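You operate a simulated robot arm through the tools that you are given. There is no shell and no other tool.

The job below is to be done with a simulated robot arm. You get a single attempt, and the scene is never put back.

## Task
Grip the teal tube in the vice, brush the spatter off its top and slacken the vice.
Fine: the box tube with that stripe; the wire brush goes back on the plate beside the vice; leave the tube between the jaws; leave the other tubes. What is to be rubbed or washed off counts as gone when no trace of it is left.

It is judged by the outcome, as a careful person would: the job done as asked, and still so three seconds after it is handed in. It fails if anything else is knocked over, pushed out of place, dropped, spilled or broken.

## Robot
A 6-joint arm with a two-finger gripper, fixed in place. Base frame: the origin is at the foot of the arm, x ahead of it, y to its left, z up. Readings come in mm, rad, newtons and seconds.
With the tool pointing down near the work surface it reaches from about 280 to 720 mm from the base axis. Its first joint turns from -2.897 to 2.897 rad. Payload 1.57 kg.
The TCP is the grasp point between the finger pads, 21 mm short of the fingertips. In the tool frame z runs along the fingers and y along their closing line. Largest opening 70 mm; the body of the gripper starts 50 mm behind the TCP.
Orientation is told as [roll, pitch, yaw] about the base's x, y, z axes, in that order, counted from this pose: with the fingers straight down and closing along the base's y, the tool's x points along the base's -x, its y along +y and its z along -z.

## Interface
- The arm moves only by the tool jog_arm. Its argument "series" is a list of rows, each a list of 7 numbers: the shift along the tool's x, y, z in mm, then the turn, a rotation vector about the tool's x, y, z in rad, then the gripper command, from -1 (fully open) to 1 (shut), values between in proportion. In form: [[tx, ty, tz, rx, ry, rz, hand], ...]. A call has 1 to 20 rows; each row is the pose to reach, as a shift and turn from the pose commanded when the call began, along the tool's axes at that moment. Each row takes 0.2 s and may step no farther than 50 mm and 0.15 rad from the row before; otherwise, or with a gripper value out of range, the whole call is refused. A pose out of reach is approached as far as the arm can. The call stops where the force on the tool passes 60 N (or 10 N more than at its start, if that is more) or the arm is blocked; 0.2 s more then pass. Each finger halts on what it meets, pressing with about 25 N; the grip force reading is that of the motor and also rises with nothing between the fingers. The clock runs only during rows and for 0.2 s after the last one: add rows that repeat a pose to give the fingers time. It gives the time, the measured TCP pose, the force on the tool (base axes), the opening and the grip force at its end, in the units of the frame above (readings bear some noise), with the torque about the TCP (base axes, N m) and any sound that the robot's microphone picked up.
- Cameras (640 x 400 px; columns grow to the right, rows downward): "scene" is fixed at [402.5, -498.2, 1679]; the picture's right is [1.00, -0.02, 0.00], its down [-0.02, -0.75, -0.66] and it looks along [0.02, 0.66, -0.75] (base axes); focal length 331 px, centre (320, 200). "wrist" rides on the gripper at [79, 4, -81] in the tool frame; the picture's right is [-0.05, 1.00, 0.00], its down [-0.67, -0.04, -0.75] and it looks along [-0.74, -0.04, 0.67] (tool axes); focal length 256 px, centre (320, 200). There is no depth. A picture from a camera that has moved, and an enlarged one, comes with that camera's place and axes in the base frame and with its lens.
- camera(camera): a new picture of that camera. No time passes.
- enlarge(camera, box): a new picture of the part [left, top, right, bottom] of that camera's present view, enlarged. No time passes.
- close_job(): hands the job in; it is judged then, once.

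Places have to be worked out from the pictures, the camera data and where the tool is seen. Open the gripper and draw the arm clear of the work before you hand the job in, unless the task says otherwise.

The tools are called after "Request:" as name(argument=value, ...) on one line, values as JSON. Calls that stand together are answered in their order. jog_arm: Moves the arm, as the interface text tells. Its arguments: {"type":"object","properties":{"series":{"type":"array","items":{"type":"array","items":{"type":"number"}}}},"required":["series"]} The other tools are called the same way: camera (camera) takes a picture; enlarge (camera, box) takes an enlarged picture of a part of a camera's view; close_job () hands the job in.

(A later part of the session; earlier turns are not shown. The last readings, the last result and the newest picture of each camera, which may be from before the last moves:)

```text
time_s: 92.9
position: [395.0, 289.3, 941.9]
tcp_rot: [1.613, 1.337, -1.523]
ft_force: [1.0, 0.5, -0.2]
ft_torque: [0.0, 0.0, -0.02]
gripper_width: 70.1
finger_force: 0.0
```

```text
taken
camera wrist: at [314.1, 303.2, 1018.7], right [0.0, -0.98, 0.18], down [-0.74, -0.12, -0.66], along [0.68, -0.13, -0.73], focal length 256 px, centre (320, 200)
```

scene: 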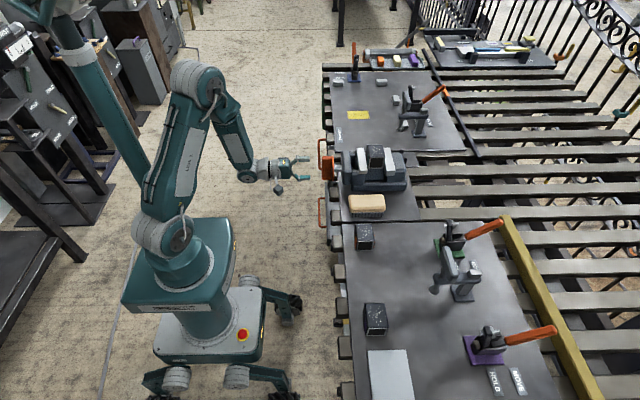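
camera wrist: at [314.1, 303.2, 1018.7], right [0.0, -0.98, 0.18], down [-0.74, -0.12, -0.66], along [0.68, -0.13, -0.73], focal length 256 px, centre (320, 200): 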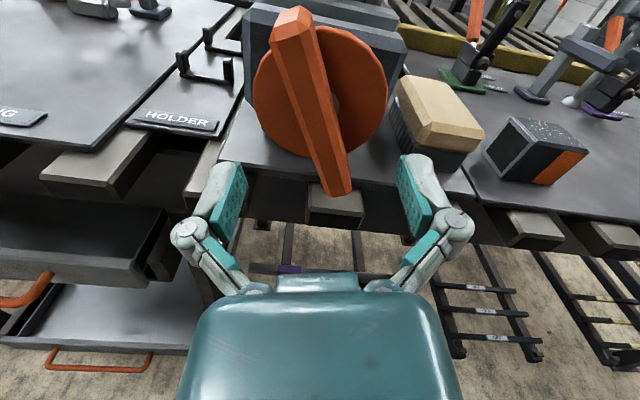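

The bar has sprung back ~0.18 rad relative to where I left it, suggesting resistance is building. I match its angle and check the jaws.

Request:
enlarge(camera="scene", box=[360, 135, 400, 185])

Request:
jog_arm(series=[[0, 0, 0, 0, 0, -0.09, -1], [0, 0, 0, 0, 0, -0.18, -1], [0, 0, 0, 0, 0, -0.18, -1]])

Request:
camera(camera="wrist")

```text
8.00 times, centred on (380, 160) of scene
camera zoom: at [402.5, -498.2, 1679.0], right [1.0, -0.02, 0.0], down [-0.02, -0.75, -0.66], along [0.02, 0.66, -0.75], focal length 2645 px, centre (-160, 520)
```

zoom: 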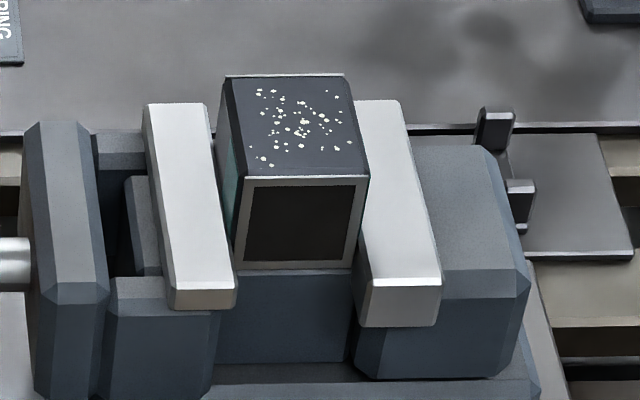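

```text
time_s: 93.7
position: [395.7, 289.7, 940.1]
tcp_rot: [1.595, 1.159, -1.543]
ft_force: [-0.1, -1.1, 0.0]
ft_torque: [0.04, -0.03, 0.01]
gripper_width: 70.0
finger_force: 0.1
```

```text
taken
camera wrist: at [314.2, 316.9, 1014.7], right [0.0, -0.94, 0.35], down [-0.74, -0.24, -0.63], along [0.68, -0.26, -0.69], focal length 256 px, centre (320, 200)
```

wrist: 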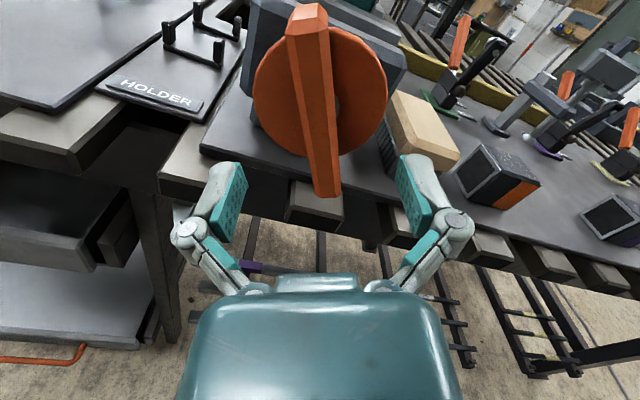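

Aligned closely. I grip and turn in chunks while watching torque.

Request:
jog_arm(series=[[0, 0, 20, 0, 0, 0, -1], [0, 0, 40, 0, 0, 0, -1], [0, 0, 50, 0, 0, 0, -1], [0, 0, 55, 0, 0, 0, -1], [0, 0, 55, 0, 0, 0, 0], [0, 0, 55, 0, 0, 0, 1], [0, 0, 55, 0, 0, 0, 1], [0, 0, 55, 0, 0, 0, 1], [0, 0, 55, 0, 0, 0, 1]])

Request:
jog_arm(series=[[0, 0, 0.1, 0, 0, 0.12, 1], [0, 0, 0.2, 0, 0, 0.24, 1], [0, 0, 0.3, 0, 0, 0.36, 1], [0, 0, 0.4, 0, 0, 0.48, 1], [0, 0, 0.5, 0, 0, 0.6, 1], [0, 0, 0.5, 0, 0, 0.6, 1]])

Request:
camera(camera="wrist")

Request:
enlarge(camera="scene", box=[360, 135, 400, 185])

```text
time_s: 95.7
position: [450.6, 289.1, 941.6]
tcp_rot: [1.595, 1.159, -1.543]
ft_force: [-4.5, -1.6, -1.2]
ft_torque: [-0.15, -0.04, -0.02]
gripper_width: 17.4
finger_force: 32.0
```

```text
time_s: 97.1
position: [450.4, 289.9, 941.4]
tcp_rot: [-1.622, 1.379, 1.527]
ft_force: [-13.9, -3.3, -4.0]
ft_torque: [-0.16, -0.15, -0.09]
gripper_width: 17.5
finger_force: 32.0
```

```text
taken
camera wrist: at [369.6, 270.1, 1018.0], right [0.01, -0.97, -0.24], down [-0.74, 0.16, -0.65], along [0.67, 0.18, -0.72], focal length 256 px, centre (320, 200)
```

wrist: 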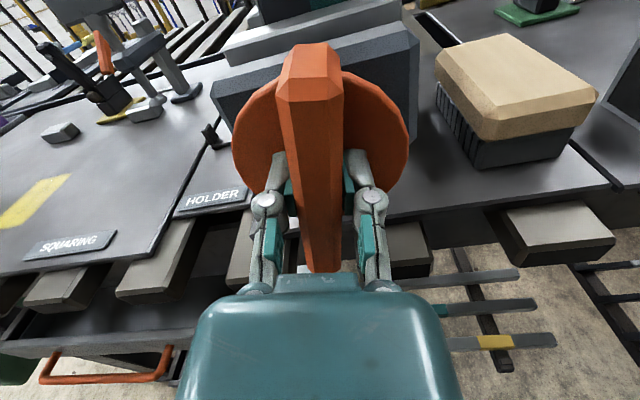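

```text
8.00 times, centred on (380, 160) of scene
camera zoom: at [402.5, -498.2, 1679.0], right [1.0, -0.02, 0.0], down [-0.02, -0.75, -0.66], along [0.02, 0.66, -0.75], focal length 2645 px, centre (-160, 520)
```

zoom: 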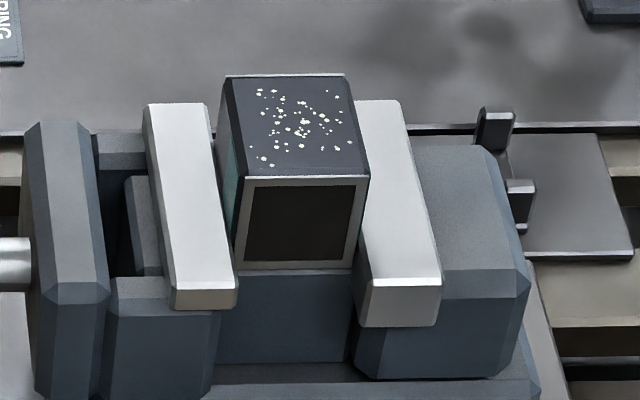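

Torque resistance is steady at ~0.16 N·m. I continue turning in chunks to see if it firms up.

Request:
jog_arm(series=[[0, 0, 0, 0, 0, 0.12, 1], [0, 0, 0, 0, 0, 0.24, 1], [0, 0, 0, 0, 0, 0.36, 1], [0, 0, 0, 0, 0, 0.48, 1], [0, 0, 0, 0, 0, 0.6, 1], [0, 0, 0, 0, 0, 0.6, 1]])

Request:
jog_arm(series=[[0, 0, 0, 0, 0, 0.12, 1], [0, 0, 0, 0, 0, 0.24, 1], [0, 0, 0, 0, 0, 0.36, 1], [0, 0, 0, 0, 0, 0.48, 1], [0, 0, 0, 0, 0, 0.6, 1], [0, 0, 0, 0, 0, 0.6, 1]])

Request:
camera(camera="wrist")

Request:
enlarge(camera="scene", box=[360, 135, 400, 185])

```text
time_s: 98.5
position: [453.0, 290.6, 942.2]
tcp_rot: [-1.582, 0.779, 1.568]
ft_force: [-13.5, -0.9, -8.3]
ft_torque: [-0.2, -0.1, -0.21]
gripper_width: 17.6
finger_force: 32.2
```

```text
time_s: 99.9
position: [451.7, 288.3, 941.3]
tcp_rot: [-1.581, 0.18, 1.577]
ft_force: [-4.6, 4.1, -5.1]
ft_torque: [-0.34, -0.01, -0.24]
gripper_width: 17.3
finger_force: 32.4
```

```text
taken
camera wrist: at [371.4, 210.2, 951.0], right [0.01, -0.13, -0.99], down [-0.75, 0.66, -0.09], along [0.66, 0.74, -0.09], focal length 256 px, centre (320, 200)
```

wrist: 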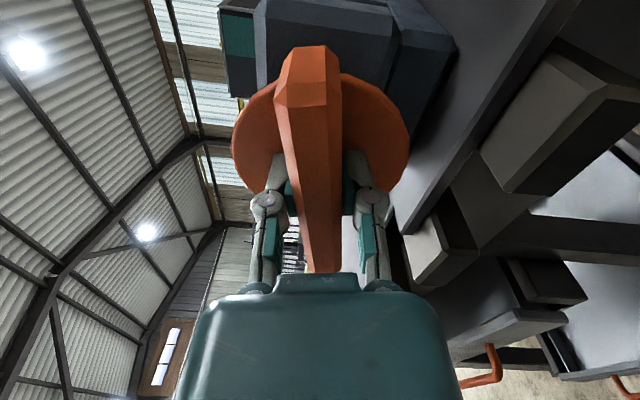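

```text
8.00 times, centred on (380, 160) of scene
camera zoom: at [402.5, -498.2, 1679.0], right [1.0, -0.02, 0.0], down [-0.02, -0.75, -0.66], along [0.02, 0.66, -0.75], focal length 2645 px, centre (-160, 520)
```

zoom: 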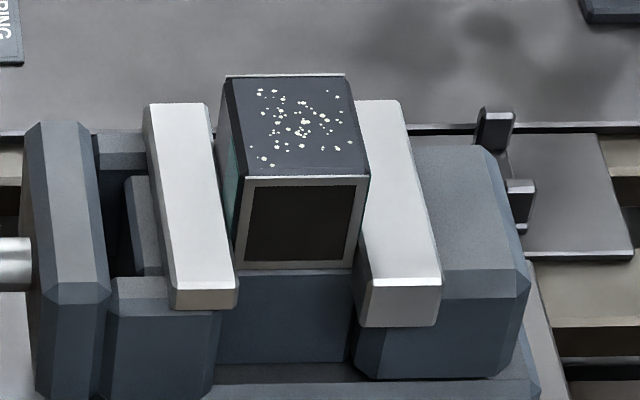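

Torque is rising (0.34 N·m) and the jaw has stopped: the tube is being clamped. I turn a little more.

Request:
jog_arm(series=[[0, 0, 0, 0, 0, 0.1, 1], [0, 0, 0, 0, 0, 0.2, 1], [0, 0, 0, 0, 0, 0.3, 1], [0, 0, 0, 0, 0, 0.4, 1], [0, 0, 0, 0, 0, 0.4, 1]])

Request:
jog_arm(series=[[0, 0, 0, 0, 0, 0.1, 1], [0, 0, 0, 0, 0, 0.2, 1], [0, 0, 0, 0, 0, 0.3, 1], [0, 0, 0, 0, 0, 0.4, 1], [0, 0, 0, 0, 0, 0.4, 1]])

Request:
camera(camera="wrist")

Request:
enlarge(camera="scene", box=[360, 135, 400, 185])

```text
time_s: 101.1
position: [452.4, 289.7, 942.2]
tcp_rot: [-1.582, -0.22, 1.58]
ft_force: [0.8, 4.4, 0.8]
ft_torque: [-0.35, 0.05, -0.3]
gripper_width: 17.6
finger_force: 32.1
```

```text
time_s: 102.3
position: [451.8, 290.7, 941.7]
tcp_rot: [-1.582, -0.62, 1.583]
ft_force: [2.8, 2.4, 1.7]
ft_torque: [-0.4, 0.14, -0.24]
gripper_width: 17.9
finger_force: 32.9
```

```text
taken
camera wrist: at [372.0, 226.8, 891.3], right [0.0, 0.62, -0.78], down [-0.75, 0.52, 0.41], along [0.66, 0.59, 0.47], focal length 256 px, centre (320, 200)
```

wrist: 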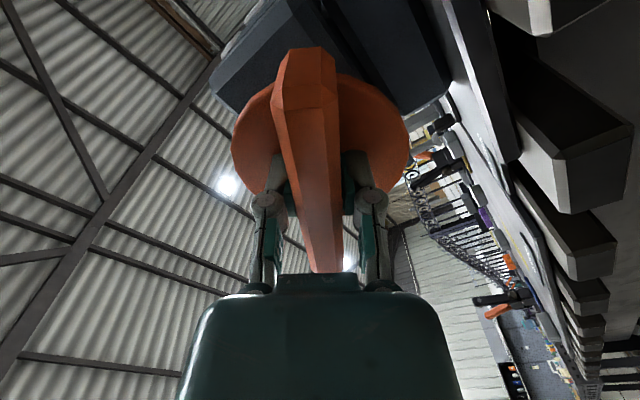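

```text
8.00 times, centred on (380, 160) of scene
camera zoom: at [402.5, -498.2, 1679.0], right [1.0, -0.02, 0.0], down [-0.02, -0.75, -0.66], along [0.02, 0.66, -0.75], focal length 2645 px, centre (-160, 520)
```

zoom: 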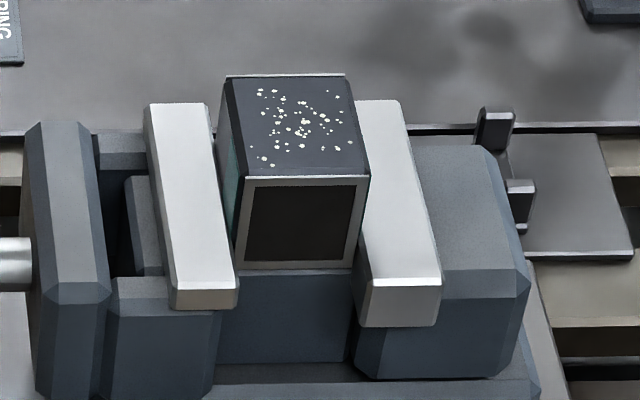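

Torque 0.4 N·m and the bar begins to lag in the grip: the vice is tight. I release and back off, then check that it holds.

Request:
jog_arm(series=[[0, 0, 0, 0, 0, 0, 0.2], [0, 0, 0, 0, 0, 0, -0.5], [0, 0, 0, 0, 0, 0, -1], [0, 0, 0, 0, 0, 0, -1], [0, 0, -25, 0, 0, 0, -1], [0, 0, -60, 0, 0, 0, -1], [0, 0, -60, 0, 0, 0, -1]])

Request:
camera(camera="wrist")

Request:
enlarge(camera="scene", box=[320, 130, 400, 190])

```text
time_s: 103.9
position: [390.9, 290.1, 940.6]
tcp_rot: [-1.581, -0.618, 1.582]
ft_force: [-0.1, -0.4, -1.0]
ft_torque: [0.01, -0.02, 0.02]
gripper_width: 69.9
finger_force: 0.0
```

```text
taken
camera wrist: at [311.3, 226.9, 890.8], right [0.0, 0.62, -0.78], down [-0.75, 0.52, 0.41], along [0.66, 0.59, 0.47], focal length 256 px, centre (320, 200)
```

wrist: 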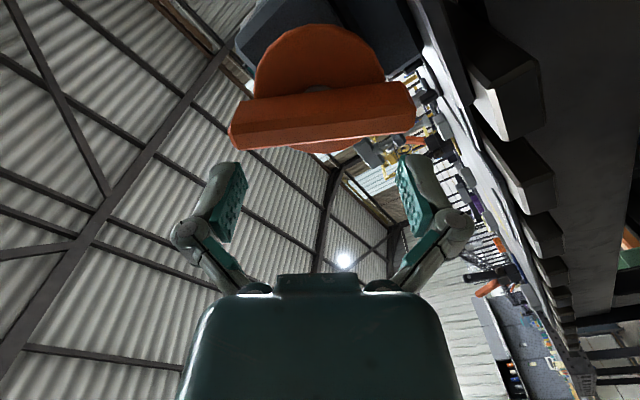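

```text
6.67 times, centred on (360, 160) of scene
camera zoom: at [402.5, -498.2, 1679.0], right [1.0, -0.02, 0.0], down [-0.02, -0.75, -0.66], along [0.02, 0.66, -0.75], focal length 2204 px, centre (53, 467)
```

zoom: 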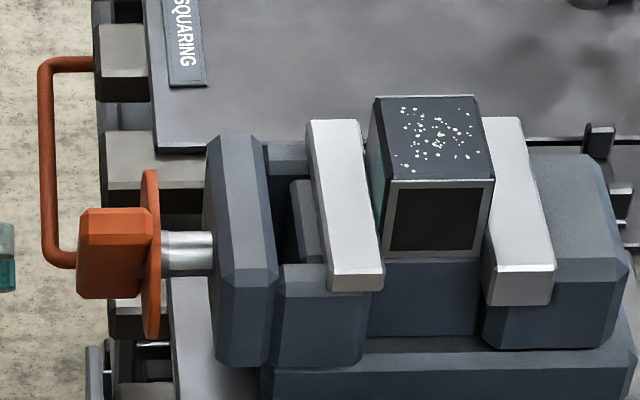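

The handle has sprung back about a quarter turn once released. I compare the jaw position at the same zoom to see whether the tube is still clamped.

Request:
enlarge(camera="scene", box=[360, 135, 400, 185])

Request:
jog_arm(series=[[0, 0, 0, 0, 0, 0, -1], [0, 0, 0, 0, 0, 0, -1]])

Request:
camera(camera="wrist")

```text
8.00 times, centred on (380, 160) of scene
camera zoom: at [402.5, -498.2, 1679.0], right [1.0, -0.02, 0.0], down [-0.02, -0.75, -0.66], along [0.02, 0.66, -0.75], focal length 2645 px, centre (-160, 520)
```

zoom: 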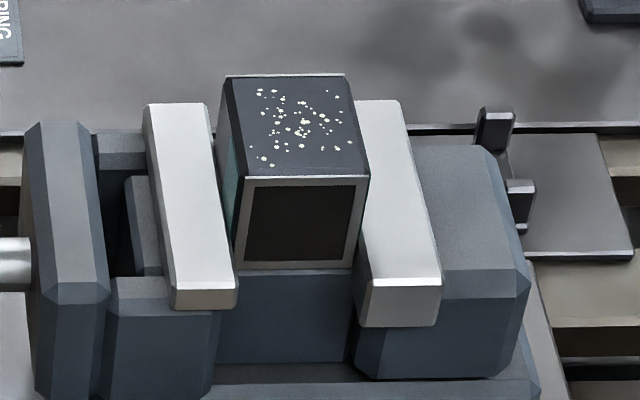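

```text
time_s: 104.5
position: [391.3, 290.0, 940.6]
tcp_rot: [-1.583, -0.619, 1.585]
ft_force: [-0.2, 0.4, -0.1]
ft_torque: [-0.02, 0.01, 0.02]
gripper_width: 69.9
finger_force: 0.0
```

```text
taken
camera wrist: at [311.7, 227.1, 890.9], right [0.0, 0.62, -0.78], down [-0.75, 0.52, 0.41], along [0.66, 0.59, 0.47], focal length 256 px, centre (320, 200)
```

wrist: 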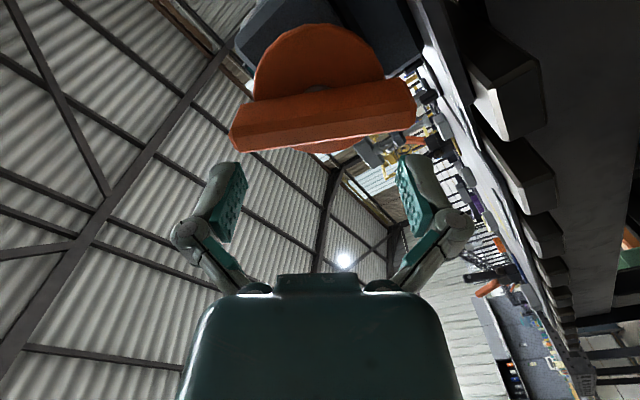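

The handle looks nearly settled, perhaps creeping; I wait a couple of seconds and look again.

Request:
jog_arm(series=[[0, 0, 0, 0, 0, 0, -1], [0, 0, 0, 0, 0, 0, -1], [0, 0, 0, 0, 0, 0, -1], [0, 0, 0, 0, 0, 0, -1], [0, 0, 0, 0, 0, 0, -1], [0, 0, 0, 0, 0, 0, -1], [0, 0, 0, 0, 0, 0, -1], [0, 0, 0, 0, 0, 0, -1], [0, 0, 0, 0, 0, 0, -1], [0, 0, 0, 0, 0, 0, -1], [0, 0, 0, 0, 0, 0, -1], [0, 0, 0, 0, 0, 0, -1]])

Request:
camera(camera="wrist")

```text
time_s: 107.1
position: [391.6, 288.7, 941.3]
tcp_rot: [-1.585, -0.618, 1.583]
ft_force: [0.3, 0.1, 0.4]
ft_torque: [-0.01, 0.01, -0.01]
gripper_width: 70.1
finger_force: 0.1
```

```text
taken
camera wrist: at [311.8, 227.0, 890.9], right [0.0, 0.62, -0.78], down [-0.75, 0.52, 0.41], along [0.66, 0.59, 0.47], focal length 256 px, centre (320, 200)
```

wrist: 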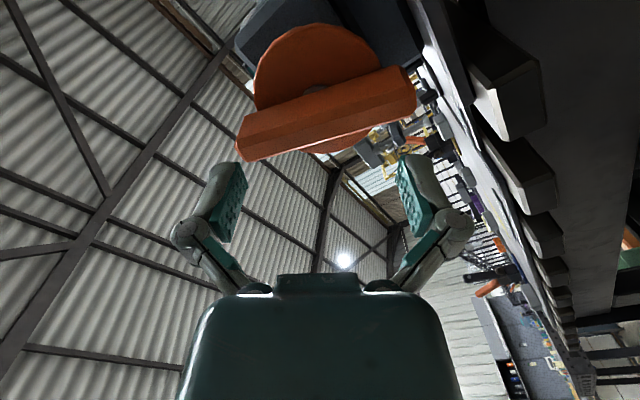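

The handle creeps back slowly (~0.05 rad/s). I wait a bit more to learn whether it settles.

Request:
enlarge(camera="wrist", box=[220, 10, 430, 170])

Request:
jog_arm(series=[[0, 0, 0, 0, 0, 0, -1], [0, 0, 0, 0, 0, 0, -1], [0, 0, 0, 0, 0, 0, -1], [0, 0, 0, 0, 0, 0, -1], [0, 0, 0, 0, 0, 0, -1], [0, 0, 0, 0, 0, 0, -1], [0, 0, 0, 0, 0, 0, -1], [0, 0, 0, 0, 0, 0, -1], [0, 0, 0, 0, 0, 0, -1], [0, 0, 0, 0, 0, 0, -1], [0, 0, 0, 0, 0, 0, -1], [0, 0, 0, 0, 0, 0, -1]])

Request:
enlarge(camera="wrist", box=[220, 10, 430, 170])

Request:
jog_arm(series=[[0, 0, 0, 0, 0, 0, -1], [0, 0, 0, 0, 0, 0, -1], [0, 0, 0, 0, 0, 0, -1], [0, 0, 0, 0, 0, 0, -1], [0, 0, 0, 0, 0, 0, -1], [0, 0, 0, 0, 0, 0, -1], [0, 0, 0, 0, 0, 0, -1], [0, 0, 0, 0, 0, 0, -1], [0, 0, 0, 0, 0, 0, -1], [0, 0, 0, 0, 0, 0, -1], [0, 0, 0, 0, 0, 0, -1], [0, 0, 0, 0, 0, 0, -1]])

Request:
enlarge(camera="wrist", box=[220, 10, 430, 170])

```text
2.50 times, centred on (325, 90) of wrist
camera zoom: at [311.8, 227.0, 890.9], right [0.0, 0.62, -0.78], down [-0.75, 0.52, 0.41], along [0.66, 0.59, 0.47], focal length 640 px, centre (308, 475)
```

zoom: 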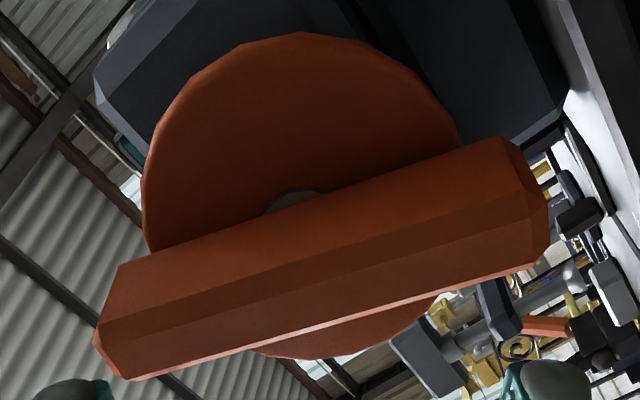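

```text
time_s: 109.7
position: [391.8, 290.9, 941.5]
tcp_rot: [-1.583, -0.617, 1.583]
ft_force: [0.1, -1.0, 0.9]
ft_torque: [-0.01, 0.0, 0.01]
gripper_width: 70.2
finger_force: 0.0
```

```text
2.50 times, centred on (325, 90) of wrist
camera zoom: at [311.8, 227.0, 890.9], right [0.0, 0.62, -0.78], down [-0.75, 0.52, 0.41], along [0.66, 0.59, 0.47], focal length 640 px, centre (308, 475)
```

zoom: 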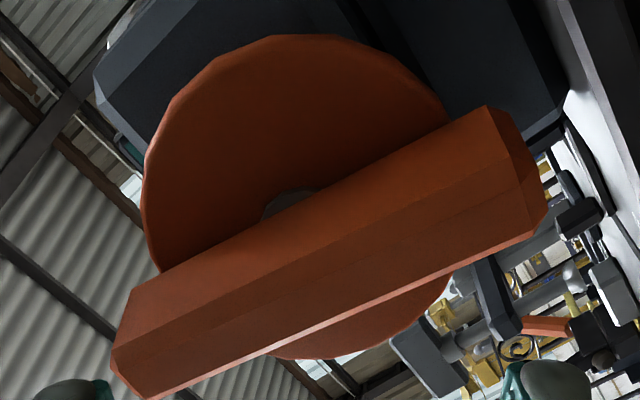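

```text
time_s: 112.3
position: [391.8, 289.5, 939.8]
tcp_rot: [-1.583, -0.616, 1.583]
ft_force: [-0.2, -0.5, 0.5]
ft_torque: [-0.01, -0.01, -0.01]
gripper_width: 70.1
finger_force: 0.1
```

```text
2.50 times, centred on (325, 90) of wrist
camera zoom: at [311.8, 227.0, 890.9], right [0.0, 0.62, -0.78], down [-0.75, 0.52, 0.41], along [0.66, 0.59, 0.47], focal length 640 px, centre (308, 475)
```

zoom: 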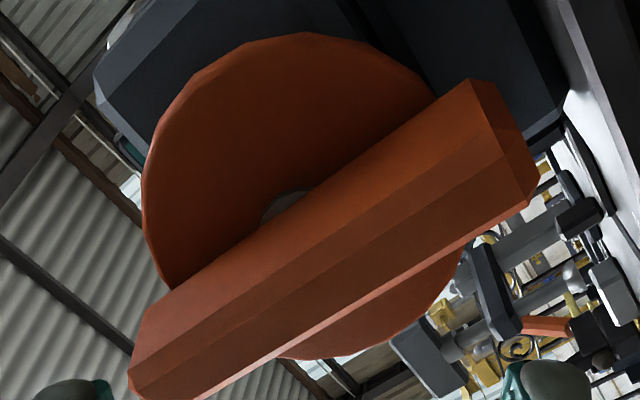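

The creep is slow and decaying, so the tube stays clamped for a good while. I now raise the arm and turn the tool back to pointing down to fetch the brush.

Request:
jog_arm(series=[[-25, -35, -5, 0, 0, 0, -1], [-52, -72, -10, 0, 0, 0, -1], [-79, -110, -10, 0, 0, 0.1, -1], [-102, -142, -10, 0, 0, 0.24, -1], [-102, -142, -10, 0, 0, 0.38, -1], [-102, -142, -10, 0, 0, 0.52, -1], [-102, -142, -10, 0, 0, 0.66, -1], [-102, -142, -10, 0, 0, 0.8, -1], [-102, -142, -10, 0, 0, 0.94, -1], [-102, -142, -10, 0, 0, 0.94, -1]])

Request:
jog_arm(series=[[0, 0, 0, 0, 0.145, 0, -1], [0, 0, 0, 0, 0.29, 0, -1], [0, 0, 0, 0, 0.435, 0, -1], [0, 0, 0, 0, 0.58, 0, -1], [0, 0, 0, 0, 0.725, 0, -1], [0, 0, 0, 0, 0.87, 0, -1], [0, 0, 0, 0, 1.015, 0, -1], [0, 0, 0, 0, 1.16, 0, -1], [0, 0, 0, 0, 1.305, 0, -1], [0, 0, 0, 0, 1.45, 0, -1], [0, 0, 0, 0, 1.5708, 0, -1], [0, 0, 0, 0, 1.5708, 0, -1]])

Request:
camera(camera="wrist")

```text
time_s: 114.5
position: [379.2, 291.3, 1116.3]
tcp_rot: [-2.318, -1.557, 2.325]
ft_force: [-1.3, 0.0, 0.1]
ft_torque: [0.03, -0.01, -0.01]
gripper_width: 70.1
finger_force: 0.1
```

```text
time_s: 117.1
position: [380.5, 289.9, 1116.3]
tcp_rot: [-0.011, -0.01, 0.006]
ft_force: [0.3, -0.5, 0.7]
ft_torque: [-0.02, -0.01, -0.03]
gripper_width: 70.0
finger_force: 0.0
```

```text
taken
camera wrist: at [300.3, 294.5, 1196.4], right [0.05, 1.0, -0.01], down [0.66, -0.02, 0.75], along [0.75, -0.04, -0.66], focal length 256 px, centre (320, 200)
```

wrist: 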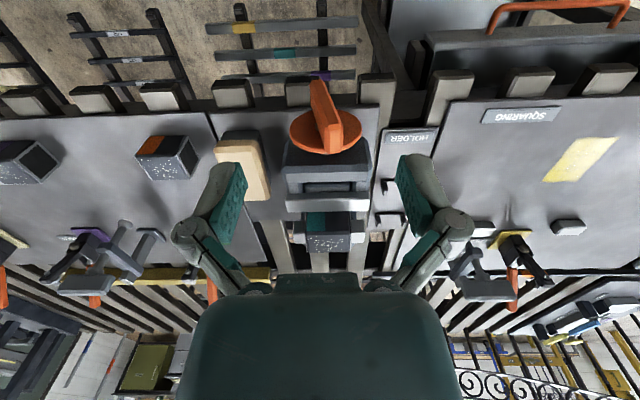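

Request:
enlarge(camera="wrist", box=[190, 120, 300, 210])

Request:
enlarge(camera="scene", box=[335, 185, 400, 230])

```text
4.44 times, centred on (245, 165) of wrist
camera zoom: at [300.3, 294.5, 1196.4], right [0.05, 1.0, -0.01], down [0.66, -0.02, 0.75], along [0.75, -0.04, -0.66], focal length 1138 px, centre (653, 356)
```

zoom: 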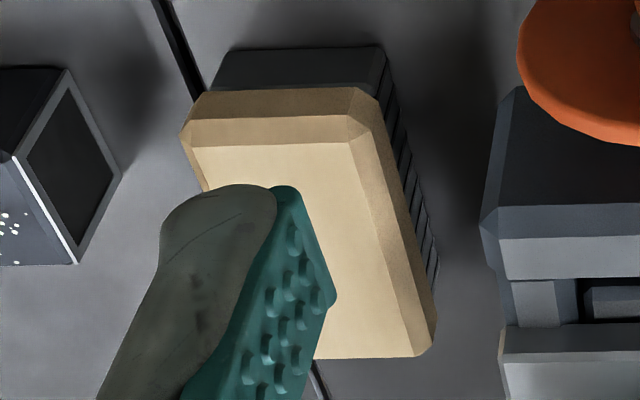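

```text
8.89 times, centred on (368, 208) of scene
camera zoom: at [402.5, -498.2, 1679.0], right [1.0, -0.02, 0.0], down [-0.02, -0.75, -0.66], along [0.02, 0.66, -0.75], focal length 2939 px, centre (-102, 133)
```

zoom: 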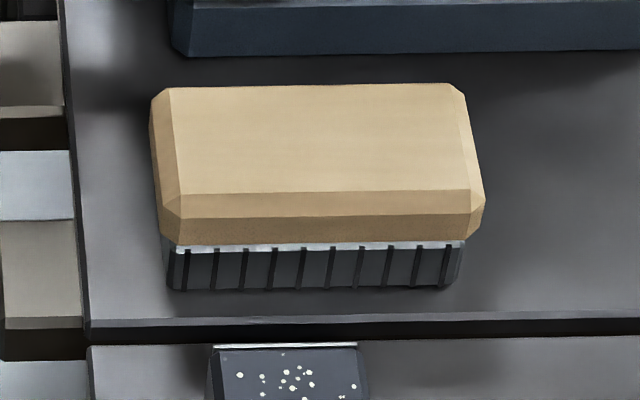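

The brush is at about (558–560, 166), top z≈918, 57 mm wide in y. I move over it and hover.

Request:
jog_arm(series=[[-36, -25, 0, 0, 0, 0, -1], [-72, -50, 0, 0, 0, 0, -1], [-108, -74, 0, 0, 0, 0, -1], [-144, -99, 0, 0, 0, 0, -1], [-178, -124, 0, 0, 0, 0, -1], [-178, -124, 45, 0, 0, 0, -1], [-178, -124, 90, 0, 0, 0, -1], [-178, -124, 125, 0, 0, 0, -1], [-178, -124, 125, 0, 0, 0, -1]])

Request:
camera(camera="wrist")

Request:
enlarge(camera="scene", box=[310, 130, 430, 230])

```text
time_s: 119.1
position: [560.3, 164.7, 992.4]
tcp_rot: [-0.014, -0.01, 0.007]
ft_force: [0.1, 0.6, -0.1]
ft_torque: [0.0, -0.01, 0.01]
gripper_width: 69.8
finger_force: 0.1
```

```text
taken
camera wrist: at [480.7, 169.5, 1074.0], right [0.05, 1.0, -0.01], down [0.66, -0.02, 0.75], along [0.75, -0.04, -0.66], focal length 256 px, centre (320, 200)
```

wrist: 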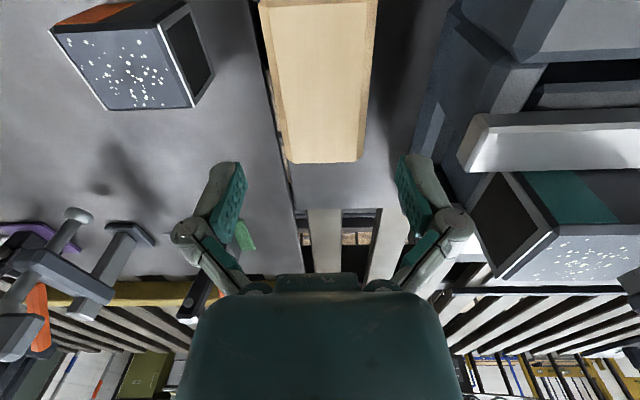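

```text
4.00 times, centred on (370, 180) of scene
camera zoom: at [402.5, -498.2, 1679.0], right [1.0, -0.02, 0.0], down [-0.02, -0.75, -0.66], along [0.02, 0.66, -0.75], focal length 1322 px, centre (120, 280)
```

zoom: 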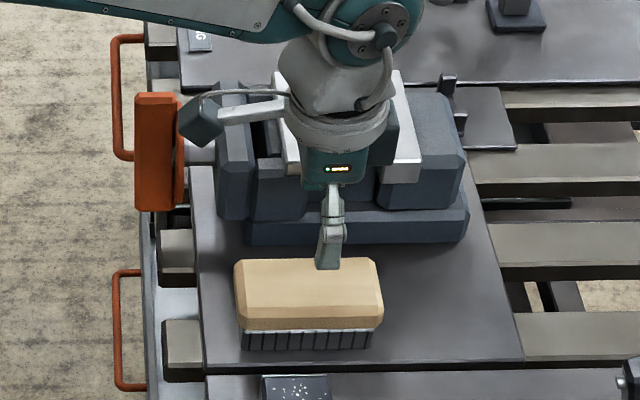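

The brush's far end is at x≈611, centre ≈(558,165.7). I descend with small corrections to TCP z≈911.

Request:
jog_arm(series=[[1.5, 1, 20, -0.014, 0.01, 0.007, -1], [1.5, 1, 40, -0.014, 0.01, 0.007, -1], [1.5, 1, 52, -0.014, 0.01, 0.007, -1], [1.5, 1, 62, -0.014, 0.01, 0.007, -1], [1.5, 1, 72, -0.014, 0.01, 0.007, -1], [1.5, 1, 81, -0.014, 0.01, 0.007, -1], [1.5, 1, 81, -0.014, 0.01, 0.007, -1]])

Request:
camera(camera="wrist")

Request:
enlarge(camera="scene", box=[340, 170, 410, 230])

```text
time_s: 120.7
position: [560.3, 164.7, 913.1]
tcp_rot: [0.003, 0.0, -0.002]
ft_force: [-0.1, -0.5, 0.7]
ft_torque: [0.02, 0.03, -0.02]
gripper_width: 69.8
finger_force: 0.1
```

```text
taken
camera wrist: at [480.2, 169.3, 994.2], right [0.05, 1.0, 0.0], down [0.67, -0.04, 0.74], along [0.74, -0.04, -0.67], focal length 256 px, centre (320, 200)
```

wrist: 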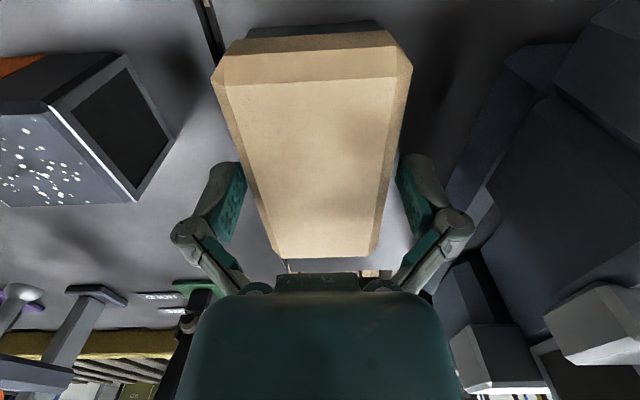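

```text
6.67 times, centred on (375, 200) of scene
camera zoom: at [402.5, -498.2, 1679.0], right [1.0, -0.02, 0.0], down [-0.02, -0.75, -0.66], along [0.02, 0.66, -0.75], focal length 2204 px, centre (-47, 200)
```

zoom: 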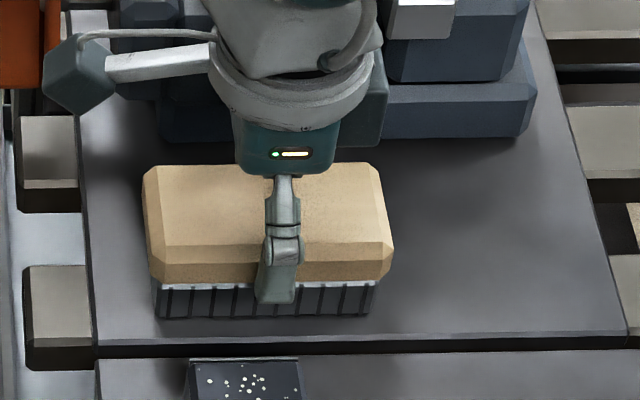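

Well centred on the wood. I close on the brush and lift a little.

Request:
jog_arm(series=[[0, 0, 0, 0, 0, 0, 0], [0, 0, 0, 0, 0, 0, 1], [0, 0, 0, 0, 0, 0, 1], [0, 0, 0, 0, 0, 0, 1]])

Request:
jog_arm(series=[[0, 0, -3, 0, 0, 0, 1], [0, 0, -10, 0, 0, 0, 1], [0, 0, -20, 0, 0, 0, 1], [0, 0, -20, 0, 0, 0, 1]])

Request:
enlarge(camera="scene", box=[340, 170, 410, 230])

Request:
camera(camera="wrist")

```text
time_s: 121.7
position: [558.7, 165.6, 914.7]
tcp_rot: [0.001, -0.002, -0.002]
ft_force: [-2.1, -1.8, 11.4]
ft_torque: [-0.07, -0.03, -0.02]
gripper_width: 59.6
finger_force: 25.1
```

```text
time_s: 122.7
position: [559.3, 165.3, 933.8]
tcp_rot: [0.002, 0.001, 0.0]
ft_force: [-0.6, -0.4, -1.8]
ft_torque: [0.01, 0.04, 0.0]
gripper_width: 59.5
finger_force: 25.4
```

```text
6.67 times, centred on (375, 200) of scene
camera zoom: at [402.5, -498.2, 1679.0], right [1.0, -0.02, 0.0], down [-0.02, -0.75, -0.66], along [0.02, 0.66, -0.75], focal length 2204 px, centre (-47, 200)
```

zoom: 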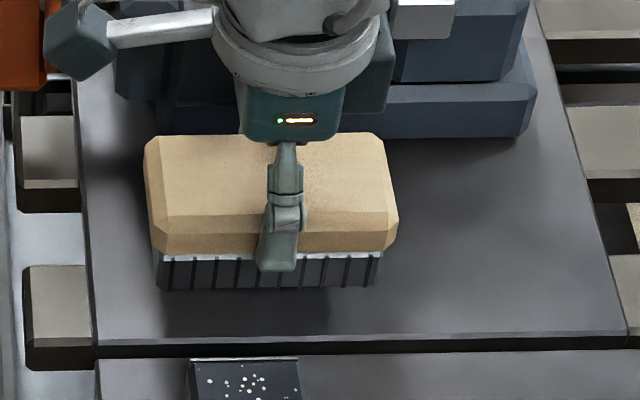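

```text
taken
camera wrist: at [479.9, 170.1, 1014.3], right [0.05, 1.0, 0.0], down [0.67, -0.04, 0.74], along [0.74, -0.04, -0.67], focal length 256 px, centre (320, 200)
```

wrist: 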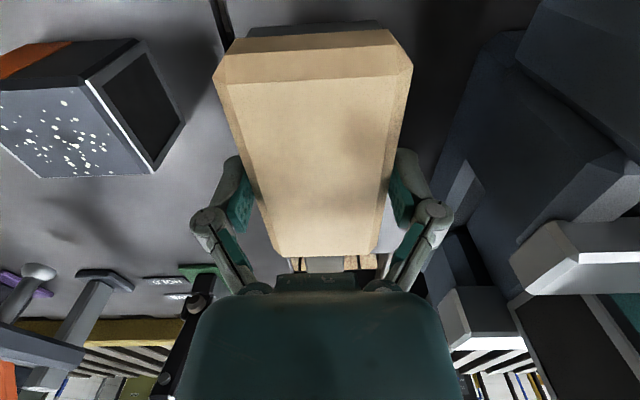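

Brush lifted cleanly. I raise it to z≈1110 and move it over the tube.

Request:
jog_arm(series=[[0, 0, -40, 0, 0, 0, 1], [0, 0, -80, 0, 0, 0, 1], [0, 0, -120, 0, 0, 0, 1], [0, 0, -170, 0, 0, 0, 1], [-10, 35, -176, 0, 0, 0, 1], [-20, 70, -176, 0, 0, 0, 1], [-30, 105, -176, 0, 0, 0, 1], [-37, 124.5, -176, 0, 0, 0, 1], [-37, 124.5, -176, 0, 0, 0, 1]])

Request:
enlarge(camera="scene", box=[310, 100, 430, 200])

Request:
camera(camera="wrist")

```text
time_s: 124.7
position: [596.7, 288.9, 1108.9]
tcp_rot: [0.001, -0.002, -0.003]
ft_force: [-0.4, 0.1, -0.9]
ft_torque: [0.01, -0.01, -0.03]
gripper_width: 59.4
finger_force: 24.9
```

```text
4.00 times, centred on (370, 150) of scene
camera zoom: at [402.5, -498.2, 1679.0], right [1.0, -0.02, 0.0], down [-0.02, -0.75, -0.66], along [0.02, 0.66, -0.75], focal length 1322 px, centre (120, 400)
```

zoom: 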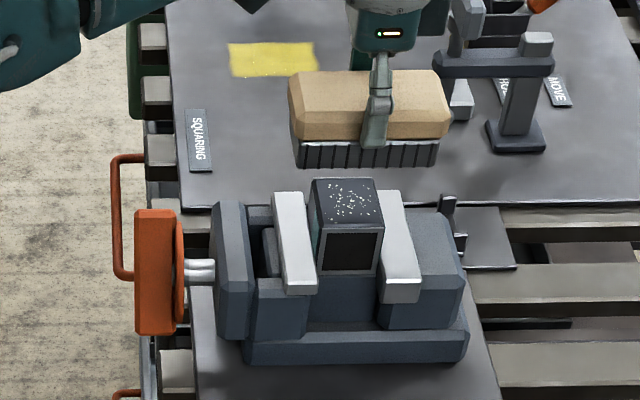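

```text
taken
camera wrist: at [517.7, 293.5, 1190.1], right [0.05, 1.0, 0.0], down [0.67, -0.04, 0.74], along [0.74, -0.04, -0.67], focal length 256 px, centre (320, 200)
```

wrist: 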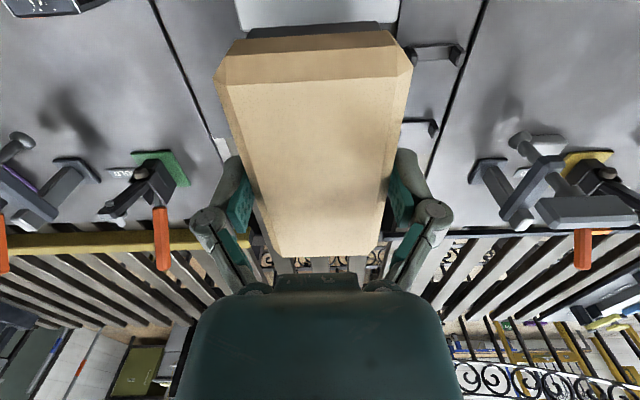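

Brush is above the tube. I lower towards contact, which I expect at TCP≈1057.

Request:
jog_arm(series=[[0, 0, 20, 0, 0, 0, 1], [0, 0, 38, 0, 0, 0, 1], [0, 0, 46, 0, 0, 0, 1], [0, 0, 48, 0, 0, 0, 1], [0, 0, 48, 0, 0, 0, 1]])

Request:
jog_arm(series=[[0, 0, 1, 0, 0, 0, 1], [0, 0, 2, 0, 0, 0, 1], [0, 0, 3, 0, 0, 0, 1]])

```text
time_s: 125.9
position: [597.1, 290.1, 1060.9]
tcp_rot: [0.004, 0.002, -0.002]
ft_force: [0.8, -0.3, -1.5]
ft_torque: [-0.02, 0.03, 0.02]
gripper_width: 59.5
finger_force: 25.0
```

```text
time_s: 126.7
position: [595.1, 290.0, 1057.3]
tcp_rot: [0.002, 0.0, -0.001]
ft_force: [-0.1, 0.4, -1.0]
ft_torque: [0.01, 0.01, 0.02]
gripper_width: 59.5
finger_force: 25.3
```

Not touching yet at 1058; I go down in 1 mm steps.

Request:
jog_arm(series=[[0, 0, 1, 0, 0, 0, 1], [0, 0, 2, 0, 0, 0, 1]])

Request:
jog_arm(series=[[0, 0, 1, 0, 0, 0, 1], [0, 0, 2, 0, 0, 0, 1]])

Request:
enlarge(camera="scene", box=[340, 110, 420, 180])

```text
time_s: 127.3
position: [596.8, 290.3, 1057.0]
tcp_rot: [0.002, 0.0, -0.001]
ft_force: [0.5, -0.3, 1.0]
ft_torque: [-0.02, -0.1, 0.01]
gripper_width: 59.6
finger_force: 24.4
```

```text
time_s: 127.9
position: [596.0, 289.4, 1055.5]
tcp_rot: [0.005, -0.002, -0.002]
ft_force: [2.1, 0.7, 14.1]
ft_torque: [0.02, -0.04, 0.13]
gripper_width: 59.8
finger_force: 25.0
```

```text
5.71 times, centred on (380, 145) of scene
camera zoom: at [402.5, -498.2, 1679.0], right [1.0, -0.02, 0.0], down [-0.02, -0.75, -0.66], along [0.02, 0.66, -0.75], focal length 1889 px, centre (-23, 514)
```

zoom: 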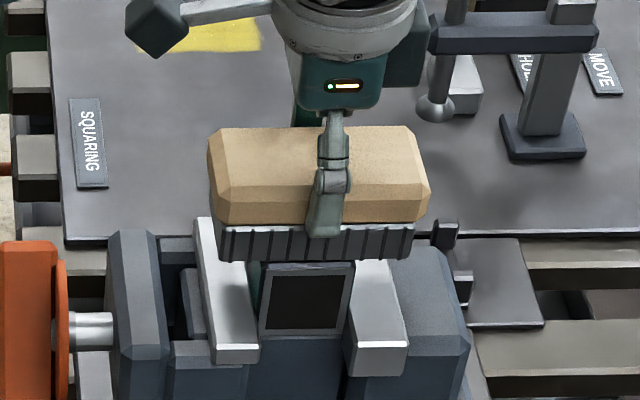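

Contact at ~14 N. I stroke back and forth along x, in line with the jaws.

Request:
jog_arm(series=[[8, 0, 0, 0, 0, 0, 1], [16, 0, 0, 0, 0, 0, 1], [24, 0, 0, 0, 0, 0, 1], [16, 0, 0, 0, 0, 0, 1], [8, 0, 0, 0, 0, 0, 1], [0, 0, 0, 0, 0, 0, 1], [-8, 0, 0, 0, 0, 0, 1], [-16, 0, 0, 0, 0, 0, 1], [-24, 0, 0, 0, 0, 0, 1], [-16, 0, 0, 0, 0, 0, 1], [-8, 0, 0, 0, 0, 0, 1], [0, 0, 0, 0, 0, 0, 1], [8, 0, 0, 0, 0, 0, 1], [16, 0, 0, 0, 0, 0, 1], [24, 0, 0, 0, 0, 0, 1], [12, 0, 0, 0, 0, 0, 1], [0, 0, 0, 0, 0, 0, 1]])

Request:
enlarge(camera="scene", box=[340, 110, 420, 180])

```text
time_s: 131.5
position: [597.0, 289.4, 1055.7]
tcp_rot: [0.002, -0.001, 0.0]
ft_force: [-4.1, 0.1, 8.1]
ft_torque: [0.01, -0.08, -0.01]
gripper_width: 59.6
finger_force: 24.7
```

```text
5.71 times, centred on (380, 145) of scene
camera zoom: at [402.5, -498.2, 1679.0], right [1.0, -0.02, 0.0], down [-0.02, -0.75, -0.66], along [0.02, 0.66, -0.75], focal length 1889 px, centre (-23, 514)
```

zoom: 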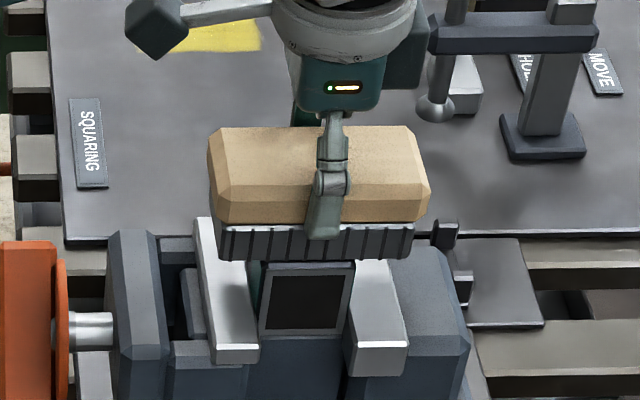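

Tube stays put. I lift slightly, shift −8 mm in y for full coverage and stroke again, then +8 mm.

Request:
jog_arm(series=[[0, 0, -5, 0, 0, 0, 1], [0, -8, -5, 0, 0, 0, 1], [0, -8, 0.5, 0, 0, 0, 1], [10, -8, 0.5, 0, 0, 0, 1], [22, -8, 0.5, 0, 0, 0, 1], [10, -8, 0.5, 0, 0, 0, 1], [0, -8, 0.5, 0, 0, 0, 1], [-12, -8, 0.5, 0, 0, 0, 1], [-24, -8, 0.5, 0, 0, 0, 1], [-12, -8, 0.5, 0, 0, 0, 1], [0, -8, 0.5, 0, 0, 0, 1], [12, -8, 0.5, 0, 0, 0, 1], [22, -8, 0.5, 0, 0, 0, 1], [10, -8, 0.5, 0, 0, 0, 1], [0, -8, 0.5, 0, 0, 0, 1]])

Request:
jog_arm(series=[[0, 0, -5, 0, 0, 0, 1], [0, 16, -5, 0, 0, 0, 1], [0, 16, 0.5, 0, 0, 0, 1], [10, 16, 0.5, 0, 0, 0, 1], [22, 16, 0.5, 0, 0, 0, 1], [10, 16, 0.5, 0, 0, 0, 1], [0, 16, 0.5, 0, 0, 0, 1], [-12, 16, 0.5, 0, 0, 0, 1], [-24, 16, 0.5, 0, 0, 0, 1], [-12, 16, 0.5, 0, 0, 0, 1], [0, 16, 0.5, 0, 0, 0, 1], [12, 16, 0.5, 0, 0, 0, 1], [22, 16, 0.5, 0, 0, 0, 1], [10, 16, 0.5, 0, 0, 0, 1], [0, 16, 0.5, 0, 0, 0, 1]])

Request:
jog_arm(series=[[0, 0, -10, 0, 0, 0, 1], [0, -8, -50, 0, 0, 0, 1], [40, -50, -60, 0, 0, 0, 1], [40, -95, -60, 0, 0, 0, 1], [40, -130, -60, 0, 0, 0, 1], [40, -130, -60, 0, 0, 0, 1]])

Request:
enlarge(camera="scene", box=[350, 120, 410, 180])

Request:
camera(camera="wrist")

```text
time_s: 134.7
position: [595.6, 282.9, 1053.5]
tcp_rot: [0.003, 0.001, 0.001]
ft_force: [-4.8, 0.7, 10.9]
ft_torque: [0.06, 0.14, 0.03]
gripper_width: 59.5
finger_force: 24.9
```

```text
time_s: 137.9
position: [595.5, 298.5, 1054.4]
tcp_rot: [0.003, 0.0, 0.0]
ft_force: [-5.3, 0.4, 12.0]
ft_torque: [0.09, 0.06, -0.05]
gripper_width: 59.9
finger_force: 25.1
```

```text
refused: row 3 steps farther than a row can; nothing moved
```

```text
6.67 times, centred on (380, 150) of scene
camera zoom: at [402.5, -498.2, 1679.0], right [1.0, -0.02, 0.0], down [-0.02, -0.75, -0.66], along [0.02, 0.66, -0.75], focal length 2204 px, centre (-80, 533)
```

zoom: 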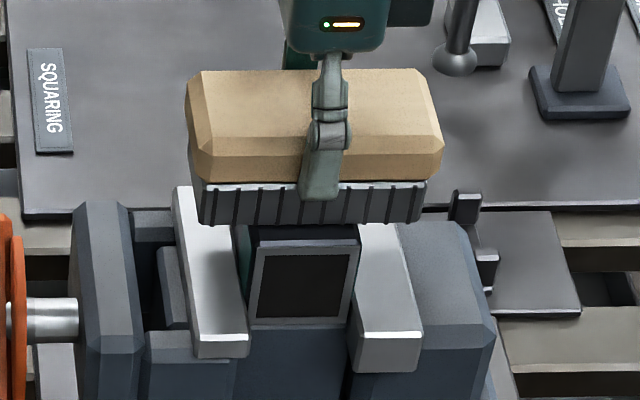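

```text
taken
camera wrist: at [516.4, 302.6, 1135.0], right [0.05, 1.0, 0.0], down [0.67, -0.04, 0.74], along [0.74, -0.04, -0.67], focal length 256 px, centre (320, 200)
```

wrist: 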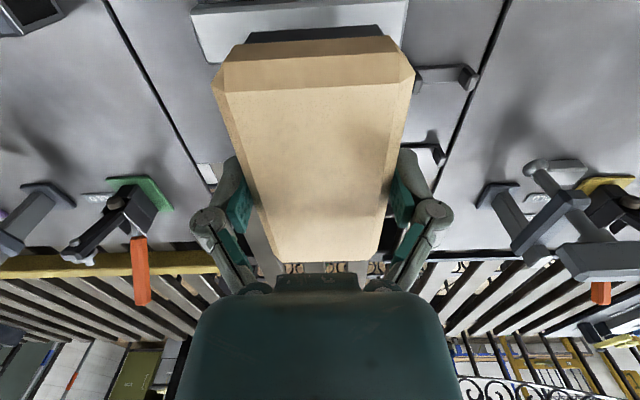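

Strokes went fine. I lift off and move the brush aside above its place to inspect the tube.

Request:
jog_arm(series=[[0, 0, -15, 0, 0, 0, 1], [0, -5, -55, 0, 0, 0, 1], [12, -40, -60, 0, 0, 0, 1], [24, -75, -60, 0, 0, 0, 1], [36, -110, -60, 0, 0, 0, 1], [37, -133, -60, 0, 0, 0, 1], [37, -133, -60, 0, 0, 0, 1]])

Request:
enlarge(camera="scene", box=[360, 130, 400, 180])

Request:
enlarge(camera="wrist", box=[400, 100, 640, 320])

```text
time_s: 139.5
position: [559.5, 163.3, 1113.4]
tcp_rot: [0.002, 0.0, -0.001]
ft_force: [-0.6, 0.4, -0.9]
ft_torque: [0.0, -0.02, -0.01]
gripper_width: 59.8
finger_force: 25.4
```

```text
8.00 times, centred on (380, 155) of scene
camera zoom: at [402.5, -498.2, 1679.0], right [1.0, -0.02, 0.0], down [-0.02, -0.75, -0.66], along [0.02, 0.66, -0.75], focal length 2645 px, centre (-160, 560)
```

zoom: 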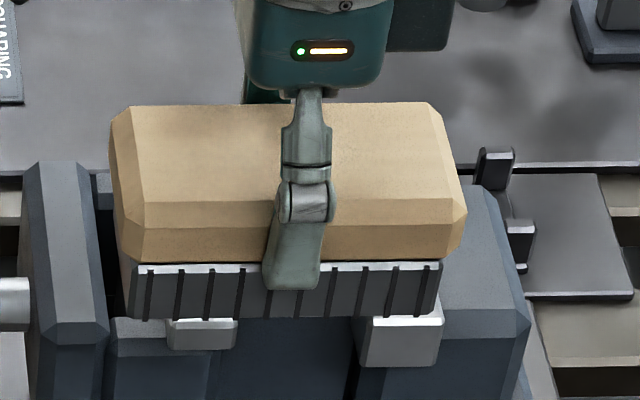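

```text
1.82 times, centred on (520, 210) of wrist
camera zoom: at [480.4, 168.5, 1194.6], right [0.05, 1.0, 0.0], down [0.67, -0.04, 0.74], along [0.74, -0.04, -0.67], focal length 465 px, centre (-44, 182)
```

zoom: 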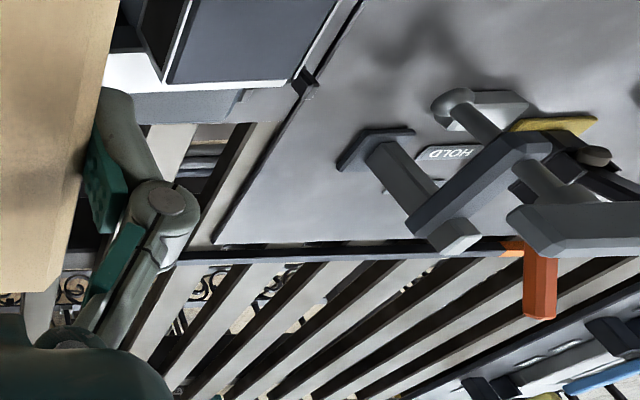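

Request:
enlarge(camera="wrist", box=[440, 20, 600, 150])

Request:
camera(camera="wrist")

```text
3.08 times, centred on (520, 85) of wrist
camera zoom: at [480.4, 168.5, 1194.6], right [0.05, 1.0, 0.0], down [0.67, -0.04, 0.74], along [0.74, -0.04, -0.67], focal length 788 px, centre (-295, 554)
```

zoom: 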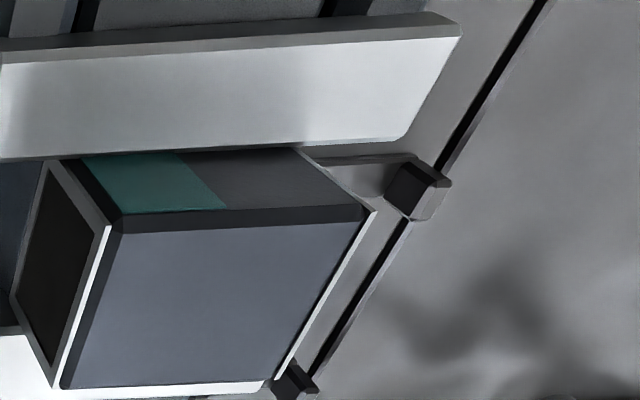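

```text
taken
camera wrist: at [480.4, 168.5, 1194.6], right [0.05, 1.0, 0.0], down [0.67, -0.04, 0.74], along [0.74, -0.04, -0.67], focal length 256 px, centre (320, 200)
```

wrist: 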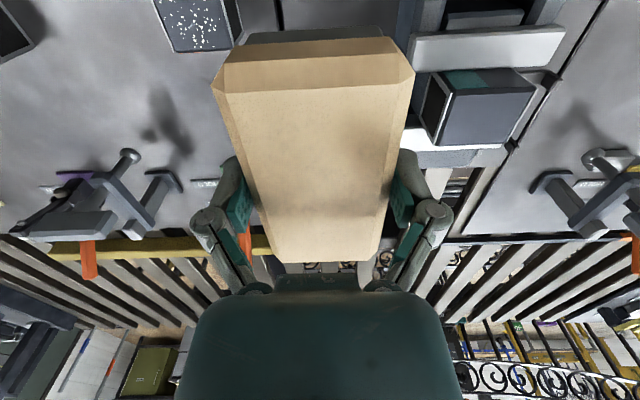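

The top is completely clean. I lower the brush back to its original spot (200 mm down).

Request:
jog_arm(series=[[0, 0.5, 45, 0, 0, 0, 1], [0, 0.5, 90, 0, 0, 0, 1], [0, 0.5, 130, 0, 0, 0, 1], [0, 0.5, 160, 0, 0, 0, 1], [0, 0.5, 180, 0, 0, 0, 1], [0, 0.5, 192, 0, 0, 0, 1], [0, 0.5, 196, 0, 0, 0, 1], [0, 0.5, 196, 0, 0, 0, 1]])

Request:
jog_arm(series=[[0, 0, 1, 0, 0, 0, 1], [0, 0, 2, 0, 0, 0, 1], [0, 0, 3, 0, 0, 0, 1]])

Request:
enlarge(camera="scene", box=[340, 170, 410, 230])

```text
time_s: 141.3
position: [559.5, 165.9, 916.0]
tcp_rot: [0.003, -0.001, -0.002]
ft_force: [-0.6, 0.0, -2.4]
ft_torque: [-0.02, 0.03, -0.02]
gripper_width: 59.6
finger_force: 24.4
```

```text
time_s: 142.1
position: [559.0, 166.6, 914.3]
tcp_rot: [0.003, 0.0, -0.002]
ft_force: [-0.9, 0.6, -2.2]
ft_torque: [0.03, -0.02, 0.03]
gripper_width: 59.4
finger_force: 25.3
```

```text
6.67 times, centred on (375, 200) of scene
camera zoom: at [402.5, -498.2, 1679.0], right [1.0, -0.02, 0.0], down [-0.02, -0.75, -0.66], along [0.02, 0.66, -0.75], focal length 2204 px, centre (-47, 200)
```

zoom: 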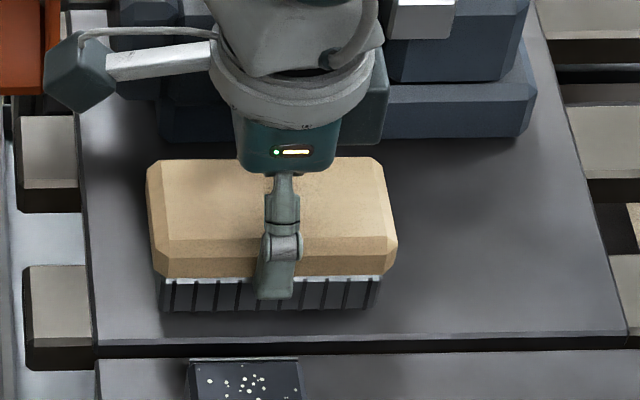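

No contact yet; the brush is a few mm above the plate. I continue down gently.

Request:
jog_arm(series=[[0, 0, 1, 0, 0, 0, 1], [0, 0, 2, 0, 0, 0, 1]])

Request:
jog_arm(series=[[0, 0, 1, 0, 0, 0, 1], [0, 0, 1.5, 0, 0, 0, 1]])

```text
time_s: 142.7
position: [558.4, 166.2, 912.3]
tcp_rot: [0.002, 0.001, -0.003]
ft_force: [-0.2, 0.2, -2.1]
ft_torque: [0.0, 0.01, -0.01]
gripper_width: 59.5
finger_force: 25.0
```

```text
time_s: 143.3
position: [559.2, 166.0, 910.7]
tcp_rot: [0.001, -0.001, -0.002]
ft_force: [-0.6, 0.8, 0.8]
ft_torque: [0.05, -0.07, 0.06]
gripper_width: 59.6
finger_force: 25.5
```

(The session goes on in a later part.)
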